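You operate a simulated robot arm through the tools that you are given. There is no shell and no other tool. Be economical: measure what you need, move in short steps, check, and stop when the job is done.

Carry out the task below with a simulated robot arm. There is one attempt and no reset: what you move stays moved.

JOB
Dry the black square flange in the steel rack, then dip it in the steel tub.
Fine: rack switch on and off again; fully under, dripped off over the tub, no spill, no milky coat; part on the mesh tray, tub lid shut; leave the other parts and the tub switch.
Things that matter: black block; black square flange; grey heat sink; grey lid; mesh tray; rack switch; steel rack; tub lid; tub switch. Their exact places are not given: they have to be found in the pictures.

It is judged by the outcome, as a careful person would: the job done as asked, and still so three seconds after it is handed in. It fails if anything else is knocked over, pushed out of place, dropped, spilled or broken. A push-on lid holds only when it is set on centred and level and pressed home; a screw cap is set on level and turned clockwise until tight.

ROBOT AND FRAMES
A 7-joint arm with a two-finger parallel gripper on a trunk, on a base that drives. Base frame: it is fixed to the floor where the robot stands at the start and does not move with it; the origin is under the middle of the robot, x ahead of it, y to its left, z up. Lengths are in cm, angles in degrees, forces in N, time in s.
With the tool pointing down near the work surface it reaches from about 42 to 90 cm from the robot's upright axis, wherever it stands. Its first joint turns from -115.0 to 115.0 degrees. Places, roughly: mesh tray [-150, -160, 80]; rack switch [50, 0, 100]; steel rack [60, 40, 80]; tub lid [-110, -160, 100]; tub switch [-130, -180, 90]. Payload 3.91 kg.
Tool frame: the origin (TCP) lies between the finger pads and is the grasp point; the fingertips stand 3 cm ahead of it; z points along the fingers, y is the line along which they close. The gripper opens to 11 cm. The fingers are 2 cm wide and 1 cm thick; the gripper's body (4.8 by 11.2 cm) begins 5.5 cm behind the TCP.
Orientation is that of the tool frame in the base frame, as a unit quaternion [x, y, z, w]. With the fingers straight down and closing along the base's y, the tool's x points along the base's -x, its y along +y and its z along -z.

CONTROLS
- The arm moves only by the tool drive_tool. Its argument "plan" is a list of rows, each a list of 7 numbers: the gripper command, from -1 (shut) to 1 (fully open), values between in proportion, then the shift along the tool's x, y, z in cm, then the turn, a rotation vector about the tool's x, y, z in degrees. In form: [[hand, x, y, z, rx, ry, rz], ...]. A call has 1 to 8 rows; each row is the pose to reach, as a shift and turn from the pose commanded when the call began, along the tool's axes at that moment. Each row takes 0.2 s and may step no farther than 5 cm and 8.6 degrees from the row before; otherwise, or with a gripper value out of range, the whole call is refused. A pose out of reach is approached as far as the arm can. The call stops where the force on the tool passes 90 N (or 10 N more than at its start, if that is more) or the arm is blocked; 0.2 s more then pass. The fingers move at their own pace (about 15.3 cm/s each) and stop on an object; they squeeze with about 38 N. The grip force told is the motor's: it shows also when the fingers shut on nothing. Time passes only in rows, and 0.2 s behind the last, so rows that repeat a pose let the fingers close. The reply holds the time, the measured pose of the TCP, the force on the tool along the base axes, the opening and the grip force, in the units named above and with some noise, with the torque about the TCP (base axes, N m) and any sound that the robot's microphone picked up.
- Cameras (640 x 400 px; columns grow to the right, rows downward): "scene" is now at [21.82, 21.23, 147.65]; the picture's right is [0.09, -1.00, 0.00], its down [0.37, 0.03, -0.93] and it looks along [0.92, 0.09, 0.38] (base axes); focal length 214 px, centre (320, 200). "wrist" rides on the gripper at [7.2, 1.7, -10.3] in the tool frame; the picture's right is [-0.23, 0.97, 0.00], its down [-0.76, -0.18, -0.62] and it looks along [-0.61, -0.14, 0.78] (tool axes); focal length 222 px, centre (320, 200).
- capture(camera): a new picture of that camera. The clock stands still meanwhile.
- lift_body(by): slides the trunk up (or, below 0, down) by that many cm; the arm and the scene camera ride with it, the base frame stays. It gives what a move gives, with no picture.
- drive_base(legs): drives the robot by 1 to 6 legs, each [ahead, left, turn to the left] in cm, cm and degrees, along the robot's own axes; the way and the turn of a leg run together, so that a leg with both is an arc; at most 150 cm and 180 degrees a leg. The arm and the cameras ride along, it lands a little off, and it stops where it bumps. It gives what a move gives.
- head_to(pan, tilt): turns the head with the scene camera to pan (to the left, within 80 degrees either way) and tilt (down, from -29 to 69), counted from straight ahead of the robot. It gives what a move gives.
- measure_at(camera, pixels): for up to 12 pixels [column, row] of the newest picture of that camera ("zoom" is the newest enlarged one), the place [x, y, z] in the base frame of the surface seen there, good to about 0.3 cm. The clock stands still meanwhile.
- inspect(camera, box): a new picture of the part [left, top, right, bottom] of that camera's present view, enlarged. The clock stands still meanwhile.
- hand_in(): hands the job in; it is judged then, once.

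Go step by step. Measure first, check grasps and placings, and put right what went wrong. The budget is 80 turns and 60 pictures, counting those below and the enlarged ones. Unless the task says otherwise, let go and move clear before handing in, and close with one line.

The tools are called after "Request:" by a JSON object that holds its "op" and its "data". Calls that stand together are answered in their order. drive_tool: Moves the arm, as the interface text tells. Its arguments: {"type":"object","properties":{"plan":{"type":"array"}},"required":["plan"]} The other tools are called the same way: lift_body (by) slides the trunk up or down; drive_base (legs) drives the base; head_to (pan, tilt) turns the head that bears the scene camera; capture (camera) takes a picture; measure_at (camera, pixels) gives the place of the surface under pixels of a picture; inspect (camera, box) takes an enlarged picture of a part of a camera's view; hand_in () hands the job in.

At the start:

```text
clock: 0.0
ee_pos: [26.38, 21.75, 126.29]
tcp_rot: [0.017, 1.0, -0.002, -0.004]
contact_force: [0.0, -0.5, 0.6]
torque: [0.02, -0.01, 0.02]
width: 10.99
grip_force: 0.0
trunk travel left (down, up): [-72.5, 26.5]
robot x, y, heading: [0.15, -0.05, 0.1]
head pan, tilt: [19.1, 68.8]
```

scene: 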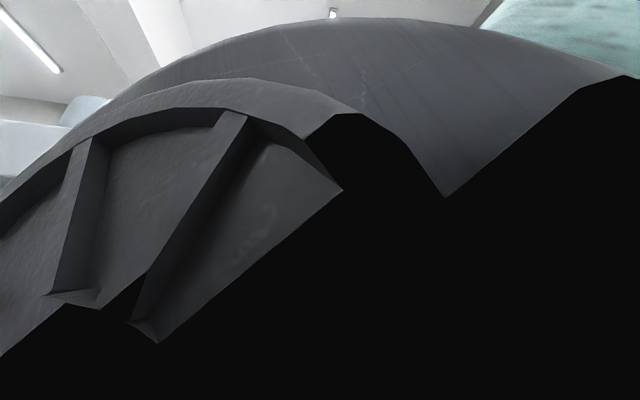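
wrist: 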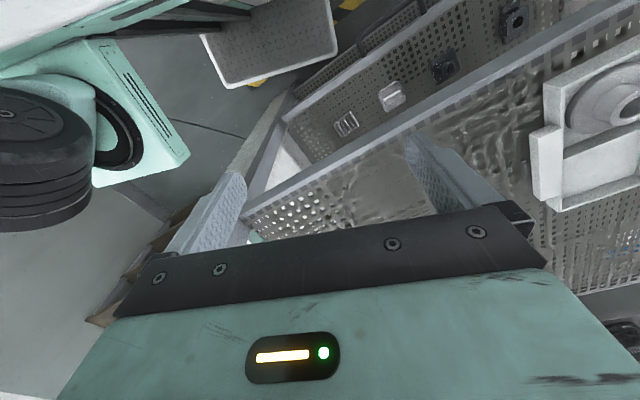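

The scene view is blocked by the robot's own body; the wrist sees a perforated rack. I'll turn the head and look again.

Request:
{"op": "head_to", "data": {"pan": 10, "tilt": 40}}

Request:
{"op": "capture", "data": {"camera": "scene"}}

```text
clock: 0.9
ee_pos: [27.41, 21.46, 126.43]
tcp_rot: [0.031, 1.0, -0.002, -0.005]
contact_force: [0.2, 0.9, -1.2]
torque: [-0.01, -0.01, 0.0]
width: 10.99
grip_force: 0.1
trunk travel left (down, up): [-72.5, 26.5]
robot x, y, heading: [0.46, 0.02, -0.1]
head pan, tilt: [10.0, 40.0]
```

```text
57 pictures are left
```

scene: 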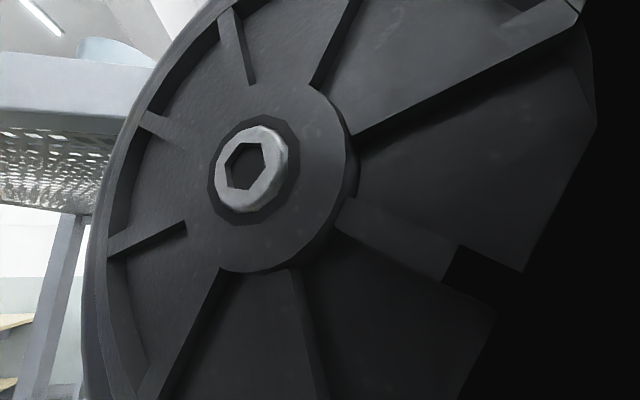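

The arm's own joint blocks the view. I'll pan left to see past it.

Request:
{"op": "head_to", "data": {"pan": 55, "tilt": 35}}

Request:
{"op": "capture", "data": {"camera": "scene"}}

Request:
{"op": "capture", "data": {"camera": "wrist"}}

Request:
{"op": "measure_at", "data": {"camera": "wrist", "pixels": [[345, 124], [391, 96], [445, 66], [512, 22], [600, 100], [560, 180], [270, 210], [400, 128], [285, 120], [240, 50], [460, 100], [330, 200]]}}

```text
clock: 2.0
ee_pos: [27.43, 21.63, 126.29]
tcp_rot: [0.031, 0.999, -0.003, -0.008]
contact_force: [-0.5, 0.9, 0.3]
torque: [0.04, -0.03, 0.0]
width: 11.01
grip_force: 0.1
trunk travel left (down, up): [-72.5, 26.5]
robot x, y, heading: [-0.19, -0.09, -0.1]
head pan, tilt: [55.0, 35.0]
```

```text
56 pictures are left
```

scene: 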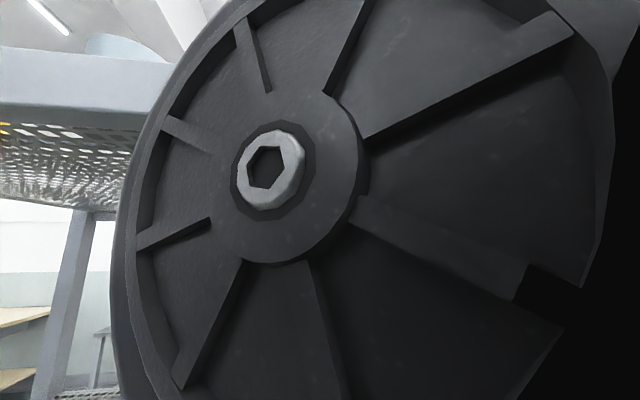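

```text
55 pictures are left
```

wrist: 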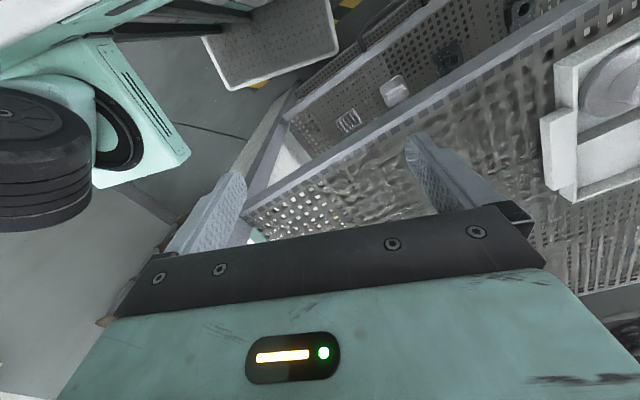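

```text
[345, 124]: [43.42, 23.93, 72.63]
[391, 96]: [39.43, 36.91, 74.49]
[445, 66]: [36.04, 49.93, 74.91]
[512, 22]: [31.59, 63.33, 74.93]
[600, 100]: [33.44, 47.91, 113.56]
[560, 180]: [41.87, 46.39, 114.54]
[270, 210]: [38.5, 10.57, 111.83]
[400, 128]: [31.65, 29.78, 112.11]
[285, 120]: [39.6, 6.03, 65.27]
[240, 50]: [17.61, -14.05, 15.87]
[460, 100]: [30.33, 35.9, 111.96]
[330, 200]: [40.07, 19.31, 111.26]
```

The lower shelf (z≈73) carries small parts under an upper perforated deck (z≈112). The scene camera barely panned; I'll measure a few of its pixels to learn where it actually is and try the opposite pan.

Request:
{"op": "measure_at", "data": {"camera": "scene", "pixels": [[268, 165], [60, 120], [60, 85], [70, 260], [20, 315], [130, 45], [40, 230], [500, 100]]}}

Request:
{"op": "head_to", "data": {"pan": -60, "tilt": 20}}

Request:
{"op": "capture", "data": {"camera": "scene"}}

```text
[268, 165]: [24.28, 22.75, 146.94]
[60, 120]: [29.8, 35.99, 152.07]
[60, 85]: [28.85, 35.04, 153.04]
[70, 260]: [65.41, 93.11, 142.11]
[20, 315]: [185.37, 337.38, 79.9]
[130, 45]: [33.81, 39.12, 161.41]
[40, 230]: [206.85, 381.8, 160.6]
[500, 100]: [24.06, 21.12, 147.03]
```

```text
clock: 4.0
ee_pos: [27.31, 21.49, 126.33]
tcp_rot: [0.03, 1.0, -0.003, -0.004]
contact_force: [0.4, 0.2, 0.3]
torque: [-0.02, 0.03, 0.01]
width: 11.01
grip_force: 0.1
trunk travel left (down, up): [-72.5, 26.5]
robot x, y, heading: [0.01, -0.15, -0.0]
head pan, tilt: [-60.0, 20.0]
```

```text
54 pictures are left
```

scene: 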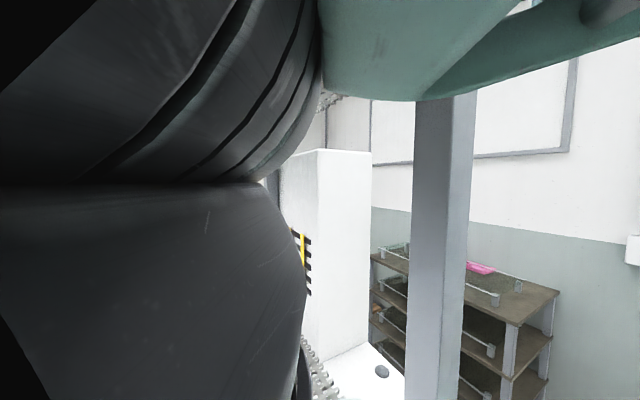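

The arm's joint sits 2 cm from the camera and we stand right at the rack. I'll back the base out 40 cm for room.

Request:
{"op": "drive_base", "data": {"legs": [[-40, 0, 0]]}}

Request:
{"op": "capture", "data": {"camera": "wrist"}}

```text
clock: 6.5
ee_pos: [-12.48, 21.57, 126.26]
tcp_rot: [0.032, 0.999, -0.002, -0.005]
contact_force: [-0.2, 0.0, -0.4]
torque: [-0.02, 0.01, 0.0]
width: 11.04
grip_force: 0.2
trunk travel left (down, up): [-72.5, 26.5]
robot x, y, heading: [-39.79, 0.23, 0.1]
head pan, tilt: [-60.0, 20.0]
```

```text
53 pictures are left
```

wrist: 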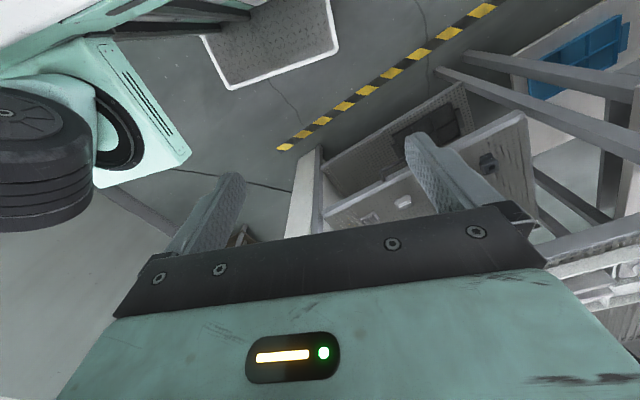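

Clear now. I'll extend the arm forward and to the right to uncover the head camera.

Request:
{"op": "drive_tool", "data": {"plan": [[1, -3, -3, 0, 0, 0, 0], [1, -6, -6, 0, 0, 0, 0], [1, -9, -9, 0, 0, 0, 0], [1, -12, -12, 0, 0, 0, 0], [1, -15, -15, 0, 0, 0, 0], [1, -18, -18, 0, 0, 0, 0], [1, -19, -22, 0, 0, 0, 0], [1, -19, -26, 0, 0, 0, 0]]}}

Request:
{"op": "head_to", "data": {"pan": 20, "tilt": 40}}

Request:
{"op": "capture", "data": {"camera": "scene"}}

```text
clock: 7.0
ee_pos: [-10.3, 17.94, 125.73]
tcp_rot: [0.018, 1.0, -0.009, -0.005]
contact_force: [-8.5, -7.5, -28.5]
torque: [0.68, -3.3, 0.69]
width: 10.99
grip_force: 0.1
trunk travel left (down, up): [-72.5, 26.5]
robot x, y, heading: [-39.56, 0.14, -0.1]
head pan, tilt: [-60.0, 20.0]
stopped in row 2: the force on the tool passed its limit (the readings are from after the stop); the commanded pose is now the measured one
```

```text
clock: 8.5
ee_pos: [-10.18, 17.96, 125.75]
tcp_rot: [0.023, 1.0, -0.009, -0.007]
contact_force: [-12.8, 88.0, -91.0]
torque: [-13.83, -7.93, -5.25]
width: 11.01
grip_force: 0.2
trunk travel left (down, up): [-72.5, 26.5]
robot x, y, heading: [-39.93, -0.04, 0.0]
head pan, tilt: [20.0, 40.0]
```

```text
52 pictures are left
```

scene: 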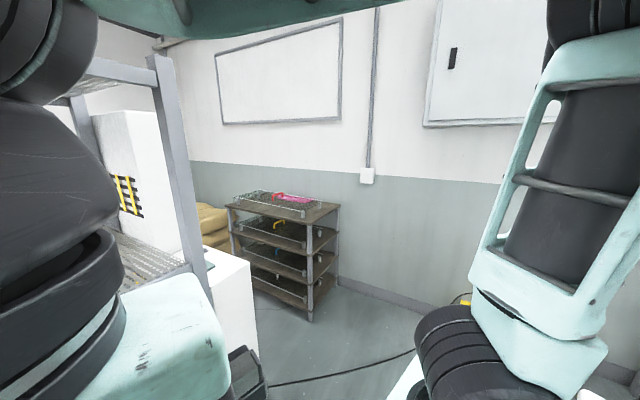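

The wrist touched the head (force ≈90 N). I'll back off down and to the left, away from it.

Request:
{"op": "drive_tool", "data": {"plan": [[1, 0, 1, 2, 0, 0, 0], [1, -1, 3, 5, 0, 0, 0], [1, -3, 4, 9, 0, 0, 0], [1, -6, 4, 13, 0, 0, 0], [1, -10, 4, 15, 0, 0, 0], [1, -14, 4, 17, 0, 0, 0]]}}

Request:
{"op": "capture", "data": {"camera": "scene"}}

```text
clock: 8.8
ee_pos: [-9.78, 18.11, 124.34]
tcp_rot: [0.029, 0.999, -0.014, -0.005]
contact_force: [21.4, 0.6, -23.6]
torque: [-0.1, 1.55, -0.3]
width: 11.01
grip_force: 0.1
trunk travel left (down, up): [-72.5, 26.5]
robot x, y, heading: [-39.64, 0.18, 0.0]
head pan, tilt: [20.0, 40.0]
stopped in row 1: the force on the tool passed its limit (the readings are from after the stop); the commanded pose is now the measured one
```

```text
51 pictures are left
```

scene: 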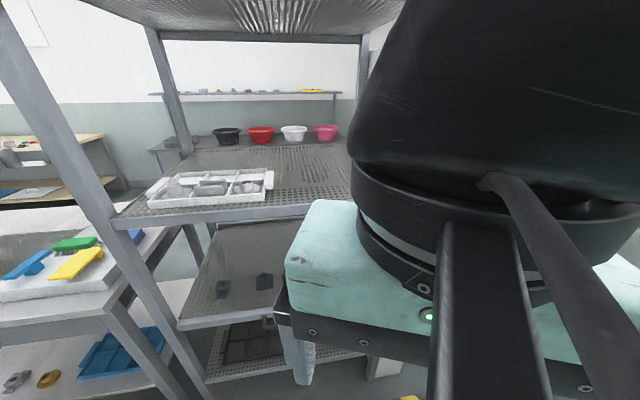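

Now the camera sees past the hand: the rack's lower shelf shows dark parts at (223,288) and (265,280). I'll continue moving the arm forward.

Request:
{"op": "drive_tool", "data": {"plan": [[1, -2, 0, 1, 0, 0, 0], [1, -5, 0, 3, 0, 0, 0], [1, -8, 0, 6, 0, 0, 0], [1, -11, -2, 9, 0, 0, 0], [1, -14, -6, 11, 0, 0, 0], [1, -17, -10, 12, 0, 0, 0]]}}

Request:
{"op": "capture", "data": {"camera": "scene"}}

```text
refused: row 5 steps farther than a row can; nothing moved
```

```text
50 pictures are left
```

scene: 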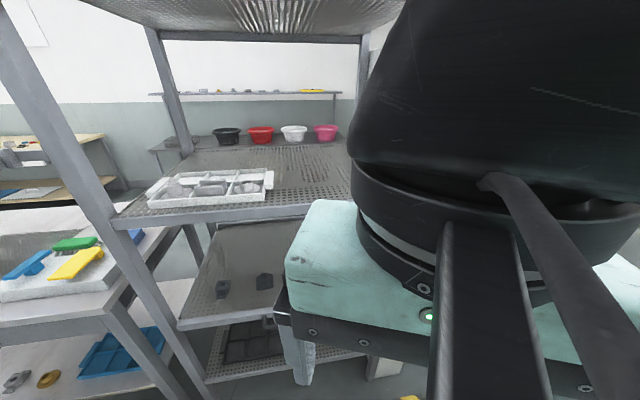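

A row step was too long; I'll send smaller steps.

Request:
{"op": "drive_tool", "data": {"plan": [[1, -2, 0, 1, 0, 0, 0], [1, -5, 0, 3, 0, 0, 0], [1, -8, 0, 5, 0, 0, 0], [1, -11, -2, 7, 0, 0, 0], [1, -13, -5, 9, 0, 0, 0], [1, -15, -8, 10, 0, 0, 0], [1, -17, -11, 11, 0, 0, 0], [1, -19, -14, 12, 0, 0, 0]]}}

Request:
{"op": "capture", "data": {"camera": "scene"}}

```text
clock: 9.1
ee_pos: [-9.64, 17.98, 124.16]
tcp_rot: [0.03, 0.999, -0.015, -0.006]
contact_force: [4.3, 6.9, -15.4]
torque: [-1.13, -0.82, -0.78]
width: 10.98
grip_force: 0.0
trunk travel left (down, up): [-72.5, 26.5]
robot x, y, heading: [-39.98, -0.04, 0.2]
head pan, tilt: [20.0, 40.0]
stopped in row 1: the force on the tool passed its limit (the readings are from after the stop); the commanded pose is now the measured one
```

```text
49 pictures are left
```

scene: 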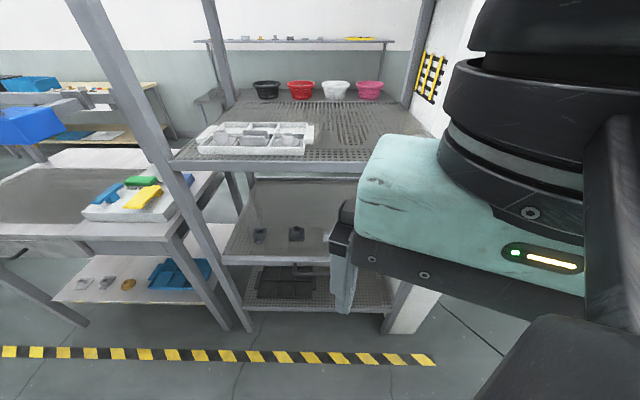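

The head is freeing itself and the view is good. One more step of the arm away from the head.

Request:
{"op": "drive_tool", "data": {"plan": [[1, -2, 0, 1, 0, 0, 0], [1, -5, 0, 3, 0, 0, 0], [1, -8, 0, 5, 0, 0, 0], [1, -11, -2, 7, 0, 0, 0], [1, -13, -5, 9, 0, 0, 0], [1, -15, -8, 10, 0, 0, 0], [1, -17, -11, 11, 0, 0, 0], [1, -19, -14, 12, 0, 0, 0]]}}

Request:
{"op": "capture", "data": {"camera": "scene"}}

```text
clock: 10.9
ee_pos: [8.4, 2.6, 112.43]
tcp_rot: [0.029, 0.999, -0.014, -0.006]
contact_force: [-0.3, 0.5, -0.6]
torque: [0.03, 0.0, -0.03]
width: 10.96
grip_force: 0.0
trunk travel left (down, up): [-72.5, 26.5]
robot x, y, heading: [-39.61, 0.08, -0.1]
head pan, tilt: [20.0, 40.0]
```

```text
48 pictures are left
```

scene: 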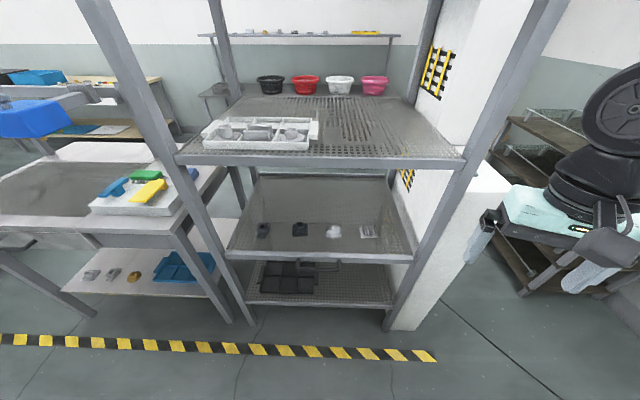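

Clear view: four parts on the shelf at about (262,230), (300,230), (333,232), (368,231). I'll enlarge and look for the rack switch.

Request:
{"op": "inspect", "data": {"camera": "scene", "box": [220, 165, 420, 290]}}

Request:
{"op": "measure_at", "data": {"camera": "scene", "pixels": [[262, 230], [300, 230], [333, 232], [368, 231], [235, 255], [405, 258], [285, 160], [460, 160], [440, 72], [490, 178], [330, 180], [408, 180]]}}

Request:
{"op": "inspect", "data": {"camera": "scene", "box": [380, 30, 540, 230]}}

```text
3.20 times, centred on (320, 228) of scene
```

zoom: 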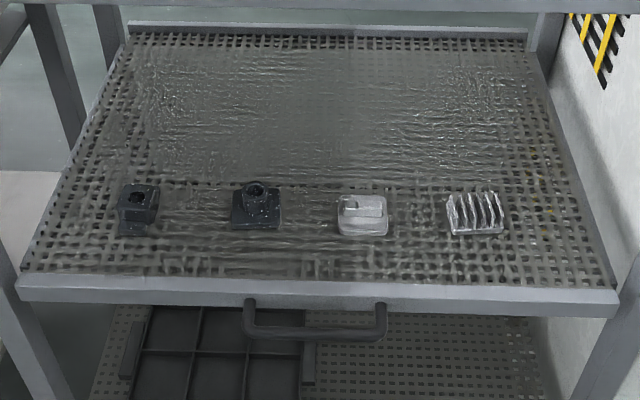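

```text
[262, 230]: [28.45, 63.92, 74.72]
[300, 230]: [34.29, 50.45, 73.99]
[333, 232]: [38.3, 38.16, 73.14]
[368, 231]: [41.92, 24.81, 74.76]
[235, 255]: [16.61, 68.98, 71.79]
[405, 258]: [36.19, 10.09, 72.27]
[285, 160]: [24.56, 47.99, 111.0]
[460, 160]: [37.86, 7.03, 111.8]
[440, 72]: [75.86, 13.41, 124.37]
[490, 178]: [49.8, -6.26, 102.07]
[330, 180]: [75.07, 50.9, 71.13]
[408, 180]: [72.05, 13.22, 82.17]
```

```text
2.00 times, centred on (460, 130) of scene
```

zoom: 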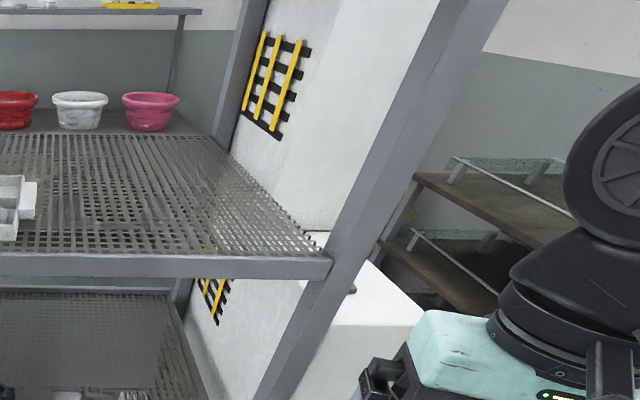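

Flange = part at (300,230), world ≈(34,50). The shelf has a handle (drawer). A small dark thing on the white box top at about (475,173) may be the rack switch; checking the wrist view.

Request:
{"op": "capture", "data": {"camera": "wrist"}}

Request:
{"op": "measure_at", "data": {"camera": "scene", "pixels": [[475, 174], [477, 175], [479, 174], [485, 185], [300, 264], [332, 264], [316, 268], [320, 261]]}}

Request:
{"op": "inspect", "data": {"camera": "scene", "box": [440, 150, 520, 200]}}

```text
45 pictures are left
```

wrist: 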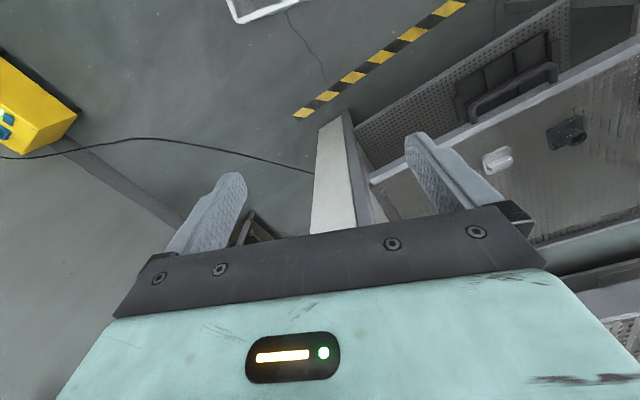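

```text
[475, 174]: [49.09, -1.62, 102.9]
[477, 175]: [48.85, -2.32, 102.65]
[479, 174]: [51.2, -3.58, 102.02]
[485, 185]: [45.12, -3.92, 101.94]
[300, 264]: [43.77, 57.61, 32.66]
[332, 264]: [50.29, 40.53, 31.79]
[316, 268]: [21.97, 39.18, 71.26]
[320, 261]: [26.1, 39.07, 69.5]
```

```text
8.00 times, centred on (480, 175) of scene
```

zoom: 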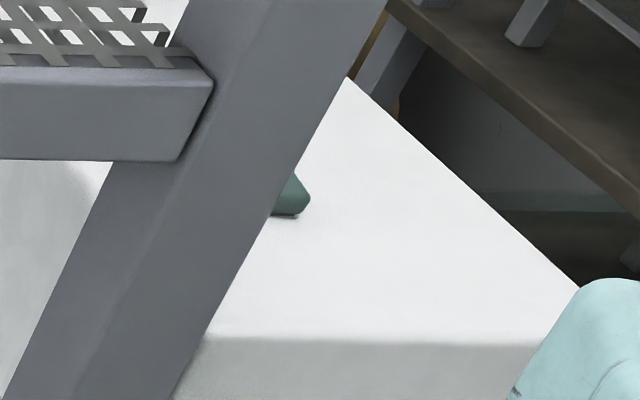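

A green rocker-like knob sits at about (49,-1,103) behind the post. I'll bring the wrist camera over to view it.

Request:
{"op": "drive_tool", "data": {"plan": [[1, 0, -2, -3, 0, 0, 0], [1, -3, -4, -6, 0, 0, 0], [1, -7, -6, -8, 0, 0, 0], [1, -11, -8, -8, 0, 0, 0], [1, -15, -9, -8, 0, 0, 0], [1, -19, -9, -8, 0, 0, 0], [1, -22, -9, -8, 0, 0, 0], [1, -24, -9, -8, 0, 0, 0]]}}

Request:
{"op": "capture", "data": {"camera": "wrist"}}

```text
clock: 12.7
ee_pos: [32.1, -7.54, 120.52]
tcp_rot: [0.029, 0.999, -0.013, -0.006]
contact_force: [-0.4, 0.6, -0.1]
torque: [0.0, -0.01, 0.0]
width: 10.98
grip_force: 0.0
trunk travel left (down, up): [-72.5, 26.5]
robot x, y, heading: [-39.94, 0.11, 0.3]
head pan, tilt: [20.0, 40.0]
```

```text
43 pictures are left
```

wrist: 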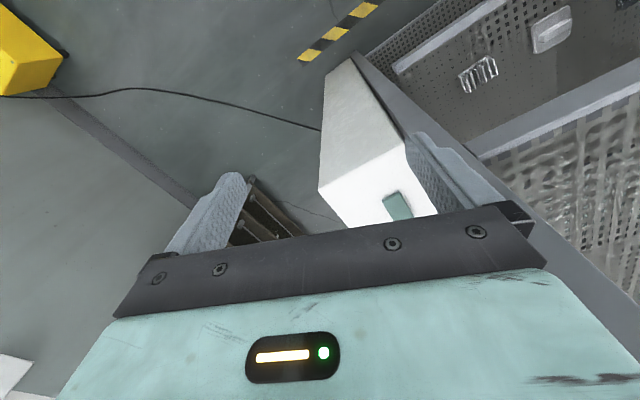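

Request:
{"op": "inspect", "data": {"camera": "wrist", "box": [320, 150, 480, 250]}}

Request:
{"op": "measure_at", "data": {"camera": "wrist", "pixels": [[386, 198], [398, 195], [410, 215], [394, 215], [397, 206], [375, 190], [420, 200], [325, 190], [404, 142], [350, 56]]}}

```text
4.00 times, centred on (400, 200) of wrist
```

zoom: 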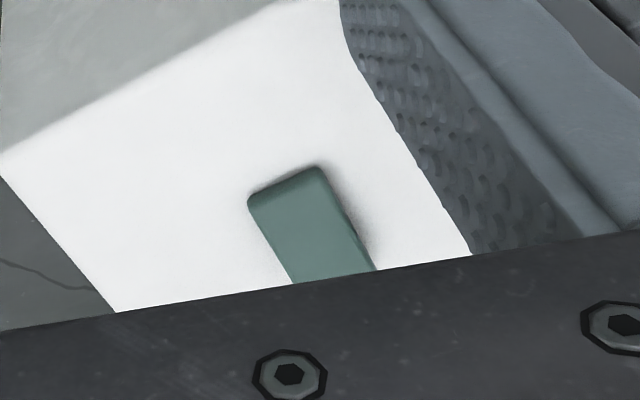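

```text
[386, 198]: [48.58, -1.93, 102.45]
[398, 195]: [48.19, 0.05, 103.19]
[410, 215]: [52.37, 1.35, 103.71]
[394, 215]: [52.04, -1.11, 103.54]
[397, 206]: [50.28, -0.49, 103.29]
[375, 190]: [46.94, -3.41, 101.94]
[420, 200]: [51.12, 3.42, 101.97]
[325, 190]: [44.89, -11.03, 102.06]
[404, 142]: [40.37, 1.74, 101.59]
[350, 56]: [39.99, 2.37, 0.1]
```

The switch is a rocker plate, its near end at z≈103.2, rising away. I'll go 9 cm further to see its far end.

Request:
{"op": "drive_tool", "data": {"plan": [[1, -4, -1, 0, 0, 0, 0], [1, -8, -1, 0, 0, 0, 0], [1, -10, -1, 0, 0, 0, 0]]}}

Request:
{"op": "inspect", "data": {"camera": "wrist", "box": [320, 100, 480, 200]}}

```text
clock: 13.5
ee_pos: [41.91, -9.1, 120.43]
tcp_rot: [0.03, 0.999, -0.014, -0.006]
contact_force: [-0.5, -0.6, -0.3]
torque: [0.0, -0.03, 0.0]
width: 10.99
grip_force: 0.2
trunk travel left (down, up): [-72.5, 26.5]
robot x, y, heading: [-40.18, -0.02, 0.1]
head pan, tilt: [20.0, 40.0]
```

```text
4.00 times, centred on (400, 150) of wrist
```

zoom: 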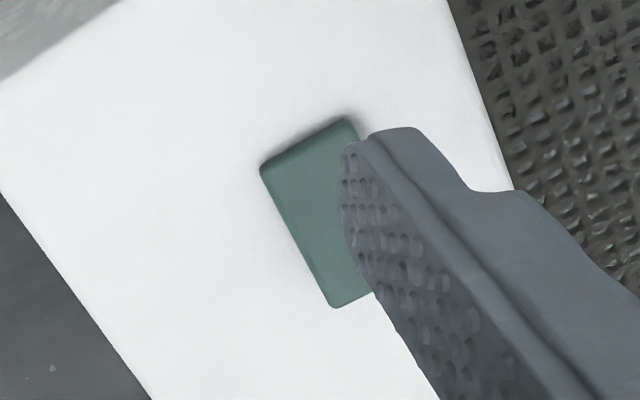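

Request:
{"op": "measure_at", "data": {"camera": "zoom", "pixels": [[275, 167], [340, 130], [285, 190], [310, 180], [325, 230], [335, 270], [340, 295], [365, 285], [260, 185], [335, 315], [200, 200], [450, 150]]}}

```text
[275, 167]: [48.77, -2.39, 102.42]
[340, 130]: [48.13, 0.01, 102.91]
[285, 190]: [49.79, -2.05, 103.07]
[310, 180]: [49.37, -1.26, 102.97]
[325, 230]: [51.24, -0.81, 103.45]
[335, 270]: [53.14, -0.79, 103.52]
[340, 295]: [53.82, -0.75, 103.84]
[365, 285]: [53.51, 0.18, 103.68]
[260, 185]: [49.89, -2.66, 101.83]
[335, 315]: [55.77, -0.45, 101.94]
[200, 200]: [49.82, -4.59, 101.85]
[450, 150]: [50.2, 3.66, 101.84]
```

Rocker spans x 48.3–54.3, y≈-0.5; the far end (z≈103.8) stands proud, so I press there. To keep the forearm off the rack post I'll stand further right first.

Request:
{"op": "drive_tool", "data": {"plan": [[-1, 4, 0, 0, 0, 0, 0], [-1, 8, 0, 0, 0, 0, 0], [-1, 12, 0, 0, 0, 0, 0], [-1, 16, 0, 0, 0, 0, 0], [-1, 20, 0, 0, 0, 0, 0], [-1, 22, 0, 0, 0, 0, 0]]}}

Request:
{"op": "drive_base", "data": {"legs": [[0, -40, 0], [22, 0, 0]]}}

Request:
{"op": "head_to", "data": {"pan": 40, "tilt": 40}}

Request:
{"op": "capture", "data": {"camera": "scene"}}

```text
clock: 14.9
ee_pos: [19.94, -7.76, 120.5]
tcp_rot: [0.029, 0.999, -0.014, -0.006]
contact_force: [1.0, -0.4, 0.1]
torque: [0.01, 0.04, 0.01]
width: 0.01
grip_force: 37.3
trunk travel left (down, up): [-72.5, 26.5]
robot x, y, heading: [-39.63, 0.32, -0.4]
head pan, tilt: [20.0, 40.0]
```

```text
clock: 18.7
ee_pos: [41.97, -47.74, 120.64]
tcp_rot: [0.028, 0.999, -0.013, -0.006]
contact_force: [-0.1, 0.1, 0.0]
torque: [0.01, 0.02, 0.0]
width: 0.0
grip_force: 37.4
trunk travel left (down, up): [-72.5, 26.5]
robot x, y, heading: [-17.92, -39.98, -0.0]
head pan, tilt: [20.0, 40.0]
```

```text
clock: 19.5
ee_pos: [41.95, -47.7, 120.63]
tcp_rot: [0.028, 0.999, -0.014, -0.006]
contact_force: [0.3, 0.4, 0.5]
torque: [0.01, 0.02, 0.0]
width: 0.0
grip_force: 37.8
trunk travel left (down, up): [-72.5, 26.5]
robot x, y, heading: [-17.84, -40.52, 0.2]
head pan, tilt: [40.0, 40.0]
```

```text
40 pictures are left
```

scene: 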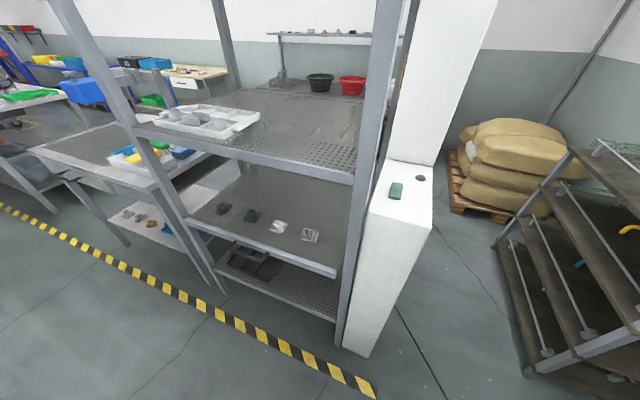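

Switch at (396,190) and a small dark lamp at (420,178). Enlarging.

Request:
{"op": "inspect", "data": {"camera": "scene", "box": [360, 150, 440, 200]}}

Request:
{"op": "measure_at", "data": {"camera": "zoom", "pixels": [[260, 375], [300, 375], [290, 330], [280, 290], [310, 285], [480, 225], [480, 235], [220, 340]]}}

```text
8.00 times, centred on (400, 175) of scene
```

zoom: 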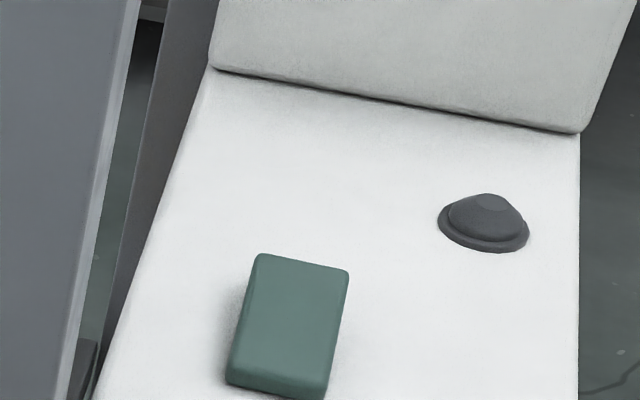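

```text
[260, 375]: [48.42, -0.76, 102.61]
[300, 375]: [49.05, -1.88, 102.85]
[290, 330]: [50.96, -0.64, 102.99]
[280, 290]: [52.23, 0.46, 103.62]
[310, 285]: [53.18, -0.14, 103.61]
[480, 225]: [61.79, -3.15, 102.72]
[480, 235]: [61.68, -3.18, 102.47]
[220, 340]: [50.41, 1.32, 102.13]
```

Lamp at (61.7,-3.2) is dark now. I'll move the closed fingers over the rocker's far end, staying high.

Request:
{"op": "drive_tool", "data": {"plan": [[-1, 0, 5, 0, 0, 0, 0], [-1, 0, 9.9, 0, 0, 0, 0], [-1, -1, 14.7, -0.5, 0, 0, 0], [-1, -2, 19.5, -0.5, 0, 0, 0], [-1, -3, 24.3, -0.7, 0, 0, 0], [-1, -4, 29, -0.8, 0, 0, 0], [-1, -5, 33.8, -1, 0, 0, 0], [-1, -6, 38.5, -1.2, 0, 0, 0]]}}

Request:
{"op": "drive_tool", "data": {"plan": [[-1, -1, 4, 0, 0, 0, 0], [-1, -2, 8, 0, 0, 0, 0], [-1, -2.6, 10, 1, 0, 0, 0], [-1, -2.6, 10, 4, 0, 0, 0], [-1, -2.6, 10, 6, 0, 0, 0]]}}

Request:
{"op": "inspect", "data": {"camera": "scene", "box": [340, 100, 500, 200]}}

```text
clock: 21.3
ee_pos: [50.08, -9.52, 120.61]
tcp_rot: [0.029, 0.999, -0.014, -0.006]
contact_force: [0.2, -1.7, 0.3]
torque: [0.06, 0.04, -0.01]
width: 0.0
grip_force: 38.0
trunk travel left (down, up): [-72.5, 26.5]
robot x, y, heading: [-17.58, -40.07, -0.2]
head pan, tilt: [40.0, 40.0]
```

```text
clock: 22.5
ee_pos: [51.93, -1.89, 113.71]
tcp_rot: [0.028, 0.999, -0.014, -0.006]
contact_force: [-0.5, 1.0, 0.8]
torque: [0.0, 0.02, 0.0]
width: 0.0
grip_force: 37.5
out of reach, approached as far as the arm can: row 2, 3, 4, 5
trunk travel left (down, up): [-72.5, 26.5]
robot x, y, heading: [-17.71, -40.09, 0.1]
head pan, tilt: [40.0, 40.0]
```

```text
4.00 times, centred on (420, 150) of scene
```

zoom: 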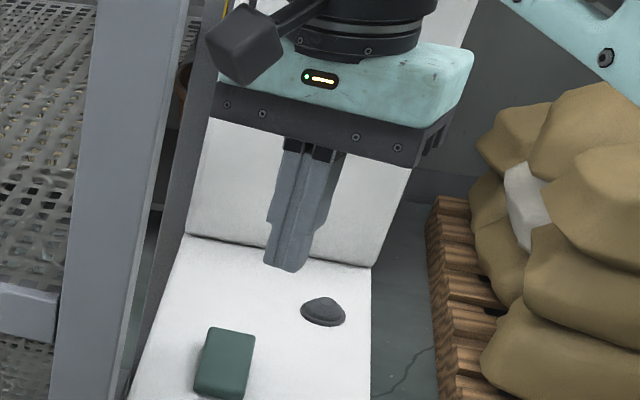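

The reach edge was met at (51.9,-1.9). I'll drive the base a touch closer (5 ahead, 2 left) and then come back with the tool.

Request:
{"op": "drive_base", "data": {"legs": [[5, 2, 0]]}}

```text
clock: 23.4
ee_pos: [56.81, 0.22, 113.84]
tcp_rot: [0.027, 1.0, -0.014, -0.005]
contact_force: [-0.1, 0.3, 0.2]
torque: [0.0, -0.01, -0.01]
width: 0.01
grip_force: 38.3
trunk travel left (down, up): [-72.5, 26.5]
robot x, y, heading: [-12.78, -38.19, 0.3]
head pan, tilt: [40.0, 40.0]
```

Request:
{"op": "drive_tool", "data": {"plan": [[-1, 3.4, -0.4, 0, 0, 0, 0], [-1, 3.4, -0.4, 1, 0, 0, 0]]}}

```text
clock: 24.0
ee_pos: [53.49, 0.01, 112.89]
tcp_rot: [0.029, 0.999, -0.013, -0.006]
contact_force: [0.4, -0.5, -0.1]
torque: [0.0, 0.0, 0.01]
width: 0.0
grip_force: 37.8
trunk travel left (down, up): [-72.5, 26.5]
robot x, y, heading: [-12.12, -38.04, 0.1]
head pan, tilt: [40.0, 40.0]
```

Above the far end. Pressing down slowly.

Request:
{"op": "drive_tool", "data": {"plan": [[-1, 0, 0, 4, 0, 0, 0], [-1, 0, 0, 5.5, 0, 0, 0], [-1, 0, 0, 6.1, 0, 0, 0], [-1, 0, 0, 6.6, 0, 0, 0], [-1, 0, 0, 7, 0, 0, 0]]}}

Request:
{"op": "inspect", "data": {"camera": "scene", "box": [340, 100, 500, 200]}}

```text
clock: 25.2
ee_pos: [53.34, -0.38, 106.25]
tcp_rot: [0.028, 1.0, -0.011, -0.004]
contact_force: [-0.2, -2.4, 20.7]
torque: [-0.18, 0.22, 0.0]
width: 0.01
grip_force: 38.0
trunk travel left (down, up): [-72.5, 26.5]
robot x, y, heading: [-12.67, -37.94, -0.1]
head pan, tilt: [40.0, 40.0]
```

```text
4.00 times, centred on (420, 150) of scene
```

zoom: 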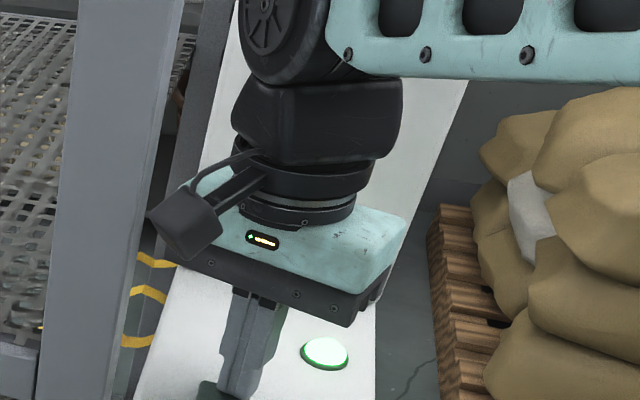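

The lamp turned bright: rack on. Lift off and look at the flange's surface.

Request:
{"op": "drive_tool", "data": {"plan": [[-1, 0, 0, -4, 0, 0, 0], [-1, 0, 0, -8, 0, 0, 0], [-1, 0, 0, -10, 0, 0, 0], [-1, 0, 0, -10, 0, 0, 0], [-1, 0, 0, -10, 0, 0, 0], [-1, 0, 0, -10, 0, 0, 0], [-1, 0, 0, -10, 0, 0, 0], [-1, 0, 0, -10, 0, 0, 0]]}}

Request:
{"op": "inspect", "data": {"camera": "scene", "box": [190, 170, 350, 270]}}

```text
clock: 27.0
ee_pos: [53.41, 0.04, 115.82]
tcp_rot: [0.027, 1.0, -0.014, -0.005]
contact_force: [0.0, 0.1, 0.8]
torque: [0.03, -0.02, -0.05]
width: 0.03
grip_force: 37.2
trunk travel left (down, up): [-72.5, 26.5]
robot x, y, heading: [-13.06, -38.28, 0.3]
head pan, tilt: [40.0, 40.0]
```

```text
4.00 times, centred on (270, 220) of scene
```

zoom: 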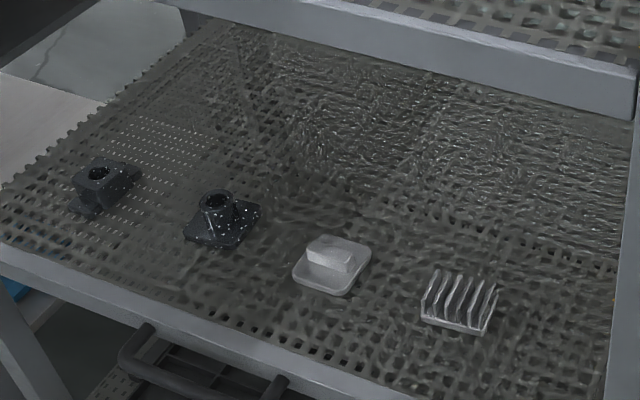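

Water drops (white specks) are visible on the flange. I'll let time pass and look again.

Request:
{"op": "drive_tool", "data": {"plan": [[-1, 0, 0, 0, 0, 0, 0], [-1, 0, 0, 0, 0, 0, 0], [-1, 0, 0, 0, 0, 0, 0], [-1, 0, 0, 0, 0, 0, 0], [-1, 0, 0, 0, 0, 0, 0], [-1, 0, 0, 0, 0, 0, 0], [-1, 0, 0, 0, 0, 0, 0], [-1, 0, 0, 0, 0, 0, 0]]}}

Request:
{"op": "drive_tool", "data": {"plan": [[-1, 0, 0, 0, 0, 0, 0], [-1, 0, 0, 0, 0, 0, 0], [-1, 0, 0, 0, 0, 0, 0], [-1, 0, 0, 0, 0, 0, 0], [-1, 0, 0, 0, 0, 0, 0], [-1, 0, 0, 0, 0, 0, 0], [-1, 0, 0, 0, 0, 0, 0], [-1, 0, 0, 0, 0, 0, 0]]}}

Request:
{"op": "drive_tool", "data": {"plan": [[-1, 0, 0, 0, 0, 0, 0], [-1, 0, 0, 0, 0, 0, 0], [-1, 0, 0, 0, 0, 0, 0], [-1, 0, 0, 0, 0, 0, 0], [-1, 0, 0, 0, 0, 0, 0], [-1, 0, 0, 0, 0, 0, 0], [-1, 0, 0, 0, 0, 0, 0], [-1, 0, 0, 0, 0, 0, 0]]}}

Request:
{"op": "drive_tool", "data": {"plan": [[-1, 0, 0, 0, 0, 0, 0], [-1, 0, 0, 0, 0, 0, 0], [-1, 0, 0, 0, 0, 0, 0], [-1, 0, 0, 0, 0, 0, 0], [-1, 0, 0, 0, 0, 0, 0], [-1, 0, 0, 0, 0, 0, 0], [-1, 0, 0, 0, 0, 0, 0], [-1, 0, 0, 0, 0, 0, 0]]}}

Request:
{"op": "inspect", "data": {"camera": "scene", "box": [190, 170, 350, 270]}}

```text
clock: 28.8
ee_pos: [53.5, -0.0, 115.89]
tcp_rot: [0.028, 1.0, -0.014, -0.005]
contact_force: [0.4, -1.2, 0.8]
torque: [0.02, -0.03, -0.01]
width: 0.0
grip_force: 37.7
trunk travel left (down, up): [-72.5, 26.5]
robot x, y, heading: [-12.61, -38.13, 0.3]
head pan, tilt: [40.0, 40.0]
```

```text
clock: 30.6
ee_pos: [53.49, 0.06, 115.74]
tcp_rot: [0.028, 0.999, -0.014, -0.006]
contact_force: [0.1, -0.2, 0.3]
torque: [-0.02, 0.0, 0.02]
width: 0.01
grip_force: 37.5
trunk travel left (down, up): [-72.5, 26.5]
robot x, y, heading: [-12.69, -38.28, 0.1]
head pan, tilt: [40.0, 40.0]
```

```text
clock: 32.4
ee_pos: [53.37, -0.06, 115.8]
tcp_rot: [0.028, 1.0, -0.014, -0.005]
contact_force: [0.0, -0.5, -0.1]
torque: [0.02, 0.02, -0.02]
width: 0.0
grip_force: 37.5
trunk travel left (down, up): [-72.5, 26.5]
robot x, y, heading: [-12.22, -38.01, 0.0]
head pan, tilt: [40.0, 40.0]
```

```text
clock: 34.2
ee_pos: [53.44, 0.02, 115.89]
tcp_rot: [0.027, 1.0, -0.014, -0.005]
contact_force: [0.2, 0.2, -0.6]
torque: [-0.01, 0.0, -0.01]
width: 0.02
grip_force: 37.1
trunk travel left (down, up): [-72.5, 26.5]
robot x, y, heading: [-12.91, -38.24, 0.2]
head pan, tilt: [40.0, 40.0]
```

```text
4.00 times, centred on (270, 220) of scene
```

zoom: 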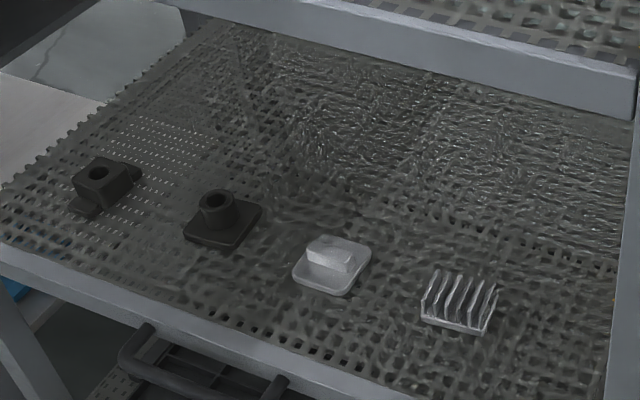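

The specks are gone: dry. Now press the near end of the rocker (x≈49.2, y≈-1.4) to switch off.

Request:
{"op": "drive_tool", "data": {"plan": [[-1, 4.2, -1.4, 0, 0, 0, 0], [-1, 4.2, -1.4, 4, 0, 0, 0], [-1, 4.2, -1.4, 7, 0, 0, 0], [-1, 4.2, -1.4, 8.4, 0, 0, 0], [-1, 4.2, -1.4, 9, 0, 0, 0], [-1, 4.2, -1.4, 9.5, 0, 0, 0], [-1, 4.2, -1.4, 9.9, 0, 0, 0]]}}

Request:
{"op": "inspect", "data": {"camera": "scene", "box": [340, 100, 500, 200]}}

```text
clock: 35.8
ee_pos: [49.32, -1.97, 106.24]
tcp_rot: [0.029, 0.999, -0.012, -0.005]
contact_force: [15.1, -47.6, 32.7]
torque: [6.26, 4.21, 3.08]
width: 0.0
grip_force: 38.1
trunk travel left (down, up): [-72.5, 26.5]
robot x, y, heading: [-12.46, -38.21, 0.2]
head pan, tilt: [40.0, 40.0]
```

```text
4.00 times, centred on (420, 150) of scene
```

zoom: 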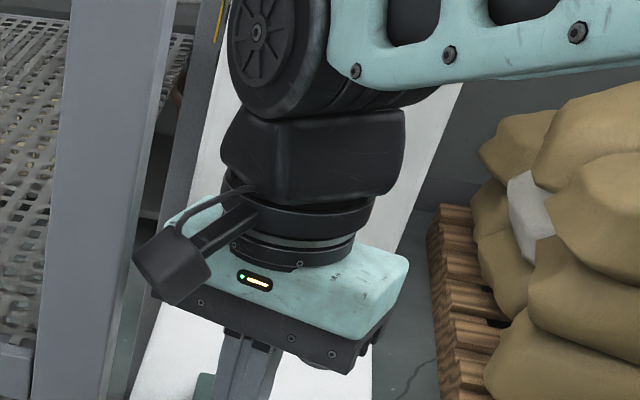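

There is a side force of -48 N: the hand is rubbing the rack's side. I'll ease to the right and lift, then check the lamp.

Request:
{"op": "drive_tool", "data": {"plan": [[-1, 0, -0.7, 0, 0, 0, 0], [-1, 0, -1, -2, 0, 0, 0], [-1, 0, -2, -6, 0, 0, 0], [-1, 0, -4, -10, 0, 0, 0], [-1, 0, -8, -11, 0, 0, 0]]}}

Request:
{"op": "inspect", "data": {"camera": "scene", "box": [320, 110, 480, 210]}}

```text
clock: 37.0
ee_pos: [48.81, -9.06, 117.28]
tcp_rot: [0.026, 1.0, -0.014, -0.006]
contact_force: [0.1, 0.3, 0.0]
torque: [-0.06, 0.02, -0.01]
width: 0.02
grip_force: 37.7
trunk travel left (down, up): [-72.5, 26.5]
robot x, y, heading: [-12.99, -38.25, 0.1]
head pan, tilt: [40.0, 40.0]
```

```text
4.00 times, centred on (400, 160) of scene
```

zoom: 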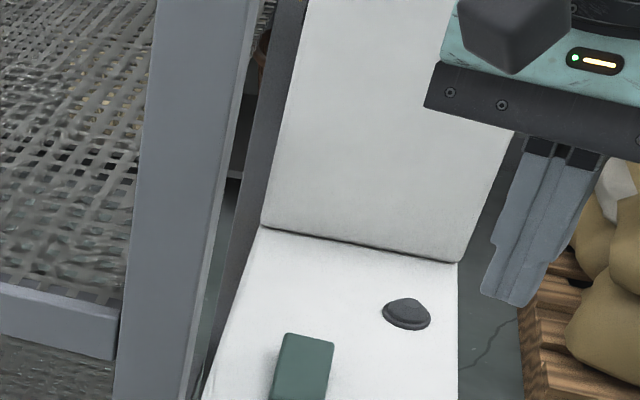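

Lamp dark again: rack off, rocker intact. Now measure the flange closely.

Request:
{"op": "inspect", "data": {"camera": "scene", "box": [222, 196, 286, 236]}}

```text
10.00 times, centred on (254, 216) of scene
```

zoom: 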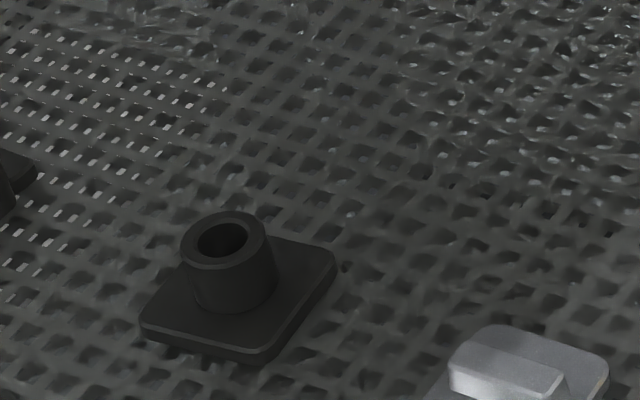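

Request:
{"op": "measure_at", "data": {"camera": "zoom", "pixels": [[145, 328], [265, 352], [332, 255], [225, 218], [192, 245], [260, 245], [222, 270], [230, 305], [310, 345], [262, 232], [120, 330], [250, 330]]}}

```text
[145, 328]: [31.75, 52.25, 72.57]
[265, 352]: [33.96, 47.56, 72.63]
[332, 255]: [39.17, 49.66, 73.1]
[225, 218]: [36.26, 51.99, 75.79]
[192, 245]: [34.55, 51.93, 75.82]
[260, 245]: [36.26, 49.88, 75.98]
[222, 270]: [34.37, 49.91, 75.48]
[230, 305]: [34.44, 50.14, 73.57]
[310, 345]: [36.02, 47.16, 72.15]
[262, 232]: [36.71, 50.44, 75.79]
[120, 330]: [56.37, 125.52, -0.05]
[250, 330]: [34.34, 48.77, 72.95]
```

Boss: centre ≈(35.6,50.9), top z≈75.8, Ø≈2.8; plate z≈73. I'll bring the arm in front of the robot, back away, shift left, face the rack, and lower the trunk.

Request:
{"op": "drive_tool", "data": {"plan": [[0, 0, -4.5, 0, 0, 0, 0], [0, 0, -9, 0, 0, 0, 0], [0, 0, -13.5, 0, 0, 0, 0], [0, 0, -18, 0, 0, 0, 0], [0, 0, -22.5, 0, 0, 0, 0], [0, 0, -27, 0, 0, 0, 0], [0, 0, -29, 0, 0, 0, 0]]}}

Request:
{"op": "drive_base", "data": {"legs": [[-45, 0, 0], [0, 66, 0], [0, 0, 20]]}}

Request:
{"op": "lift_body", "data": {"by": -33}}

Request:
{"op": "head_to", "data": {"pan": 0, "tilt": 35}}

Request:
{"op": "capture", "data": {"camera": "scene"}}

```text
clock: 38.6
ee_pos: [47.29, -38.01, 118.02]
tcp_rot: [0.028, 0.999, -0.014, -0.006]
contact_force: [0.2, -0.2, 0.2]
torque: [-0.03, 0.0, -0.01]
width: 5.48
grip_force: 0.0
trunk travel left (down, up): [-72.5, 26.5]
robot x, y, heading: [-12.79, -37.99, 0.4]
head pan, tilt: [40.0, 40.0]
```

```text
clock: 45.7
ee_pos: [-1.39, 48.2, 118.06]
tcp_rot: [-0.147, 0.989, -0.015, -0.003]
contact_force: [0.3, 0.0, -0.4]
torque: [0.0, 0.02, 0.02]
width: 5.53
grip_force: 0.0
trunk travel left (down, up): [-72.5, 26.5]
robot x, y, heading: [-57.64, 27.72, 20.1]
head pan, tilt: [40.0, 40.0]
```

```text
clock: 48.9
ee_pos: [-1.59, 47.97, 85.0]
tcp_rot: [-0.147, 0.989, -0.015, -0.003]
contact_force: [-0.1, 0.0, 0.4]
torque: [-0.01, -0.01, 0.0]
width: 5.51
grip_force: 0.0
trunk travel left (down, up): [-39.5, 59.5]
robot x, y, heading: [-57.49, 27.89, 19.9]
head pan, tilt: [40.0, 40.0]
```

```text
clock: 50.0
ee_pos: [-1.56, 48.13, 84.98]
tcp_rot: [-0.147, 0.989, -0.014, -0.003]
contact_force: [0.0, -0.1, -0.7]
torque: [0.01, 0.02, 0.0]
width: 5.53
grip_force: 0.0
trunk travel left (down, up): [-39.5, 59.5]
robot x, y, heading: [-57.97, 27.25, 20.3]
head pan, tilt: [0.0, 35.0]
```

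```text
31 pictures are left
```

scene: 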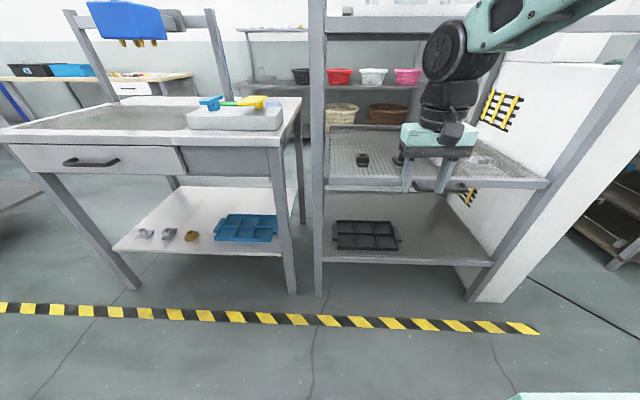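

The arm is clear in front of the rack. I'll pitch the fingers 45° forward here.

Request:
{"op": "drive_tool", "data": {"plan": [[0, 0, 0, 0, 0, -7.5, 0], [0, 0, 0, 0, 0, -15, 0], [0, 0, 0, 0, 0, -22.5, 0], [0, 0, 0, 0, 0, -30, 0], [0, 0, 0, 0, 0, -37.5, 0], [0, 0, 0, 0, 0, -45, 0], [0, 0, 0, 0, 0, -45, 0]]}}

Request:
{"op": "drive_base", "data": {"legs": [[24, -9, 0]]}}

Request:
{"op": "capture", "data": {"camera": "wrist"}}

```text
clock: 51.6
ee_pos: [-1.61, 48.01, 85.08]
tcp_rot: [-0.142, 0.915, 0.043, 0.376]
contact_force: [-0.1, 0.7, 1.0]
torque: [-0.01, -0.03, 0.01]
width: 5.51
grip_force: 0.1
trunk travel left (down, up): [-39.5, 59.5]
robot x, y, heading: [-57.65, 27.24, 20.6]
head pan, tilt: [0.0, 35.0]
```

```text
clock: 53.5
ee_pos: [24.06, 48.0, 85.07]
tcp_rot: [-0.142, 0.915, 0.043, 0.375]
contact_force: [0.8, 1.2, -0.2]
torque: [0.01, 0.0, -0.02]
width: 5.49
grip_force: 0.1
trunk travel left (down, up): [-39.5, 59.5]
robot x, y, heading: [-32.0, 27.43, 20.3]
head pan, tilt: [0.0, 35.0]
```

```text
30 pictures are left
```

wrist: 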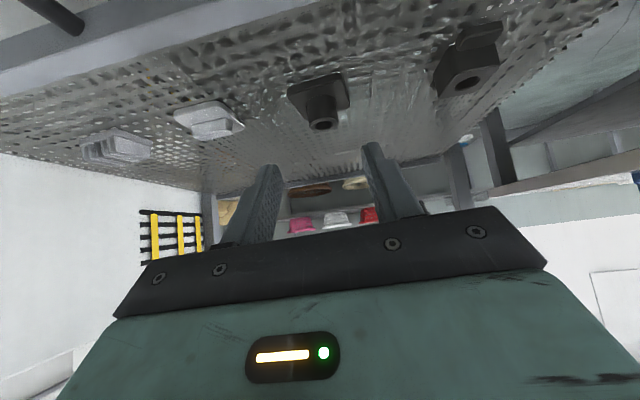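

The flange is at (322,100) in the (upside-down) wrist view, nearly aligned. Measure it.

Request:
{"op": "measure_at", "data": {"camera": "wrist", "pixels": [[309, 110], [336, 108], [323, 122], [322, 104], [290, 88], [346, 76], [312, 115], [335, 118]]}}

```text
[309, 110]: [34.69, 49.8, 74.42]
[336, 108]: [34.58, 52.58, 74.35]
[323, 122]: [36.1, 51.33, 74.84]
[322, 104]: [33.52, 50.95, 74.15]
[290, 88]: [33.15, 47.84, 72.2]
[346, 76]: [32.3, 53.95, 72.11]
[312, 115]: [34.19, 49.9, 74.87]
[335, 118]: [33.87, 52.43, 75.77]
```

Nearly straight along the fingers: 13.2 cm to go. Advance with the gripper half open.

Request:
{"op": "drive_tool", "data": {"plan": [[0, -1.1, 0, 2, 0, 0, 0], [0, -1.1, 0, 5, 0, 0, 0], [0, -1.1, 0, 8, 0, 0, 0], [0, -1.1, 0, 10.5, 0, 0, 0], [0, -1.1, 0, 12, 0, 0, 0], [0, -1.1, 0, 12.7, 0, 0, 0], [0, -1.1, 0, 13.1, 0, 0, 0]]}}

Request:
{"op": "capture", "data": {"camera": "wrist"}}

```text
clock: 55.1
ee_pos: [33.81, 50.65, 76.49]
tcp_rot: [-0.143, 0.915, 0.043, 0.376]
contact_force: [0.2, 0.1, 0.7]
torque: [0.03, -0.01, 0.01]
width: 5.51
grip_force: 0.0
trunk travel left (down, up): [-39.5, 59.5]
robot x, y, heading: [-32.25, 27.32, 20.3]
head pan, tilt: [0.0, 35.0]
```

```text
29 pictures are left
```

wrist: 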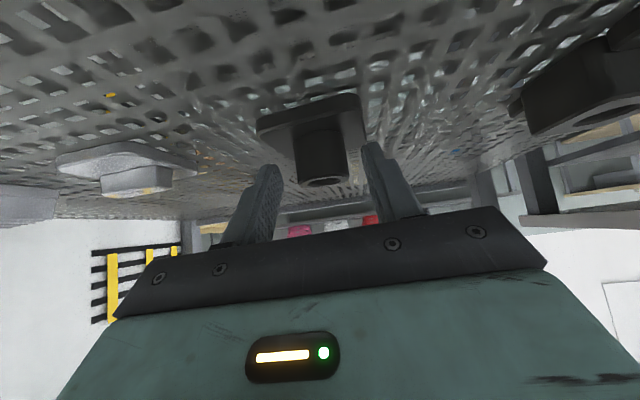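

The boss (320,155) sits between the fingertips. Close and lift slightly.

Request:
{"op": "drive_tool", "data": {"plan": [[-1, 0, 0, 0, 0, 0, 0], [-1, 0, 0, 0, 0, 0, 0], [-1, 0, 0, 0, 0, 0, 0], [-1, -1, 0, -1, 0, 0, 0], [-1, -2, 0, -2, 0, 0, 0]]}}

Request:
{"op": "capture", "data": {"camera": "wrist"}}

```text
clock: 56.3
ee_pos: [33.7, 50.73, 79.27]
tcp_rot: [-0.142, 0.915, 0.044, 0.375]
contact_force: [-0.4, -0.3, -3.9]
torque: [-0.01, 0.07, -0.01]
width: 3.3
grip_force: 38.3
trunk travel left (down, up): [-39.5, 59.5]
robot x, y, heading: [-31.93, 27.26, 20.4]
head pan, tilt: [0.0, 35.0]
```

```text
28 pictures are left
```

wrist: 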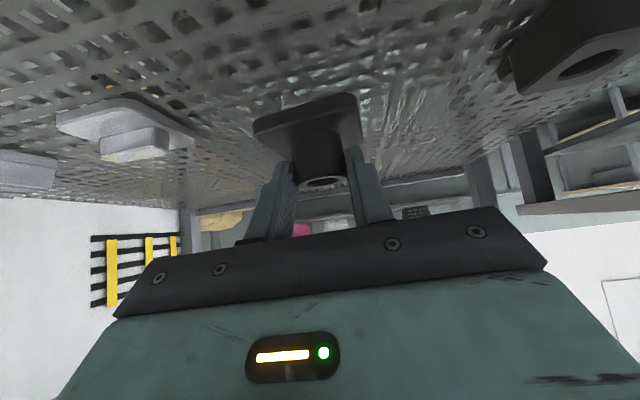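

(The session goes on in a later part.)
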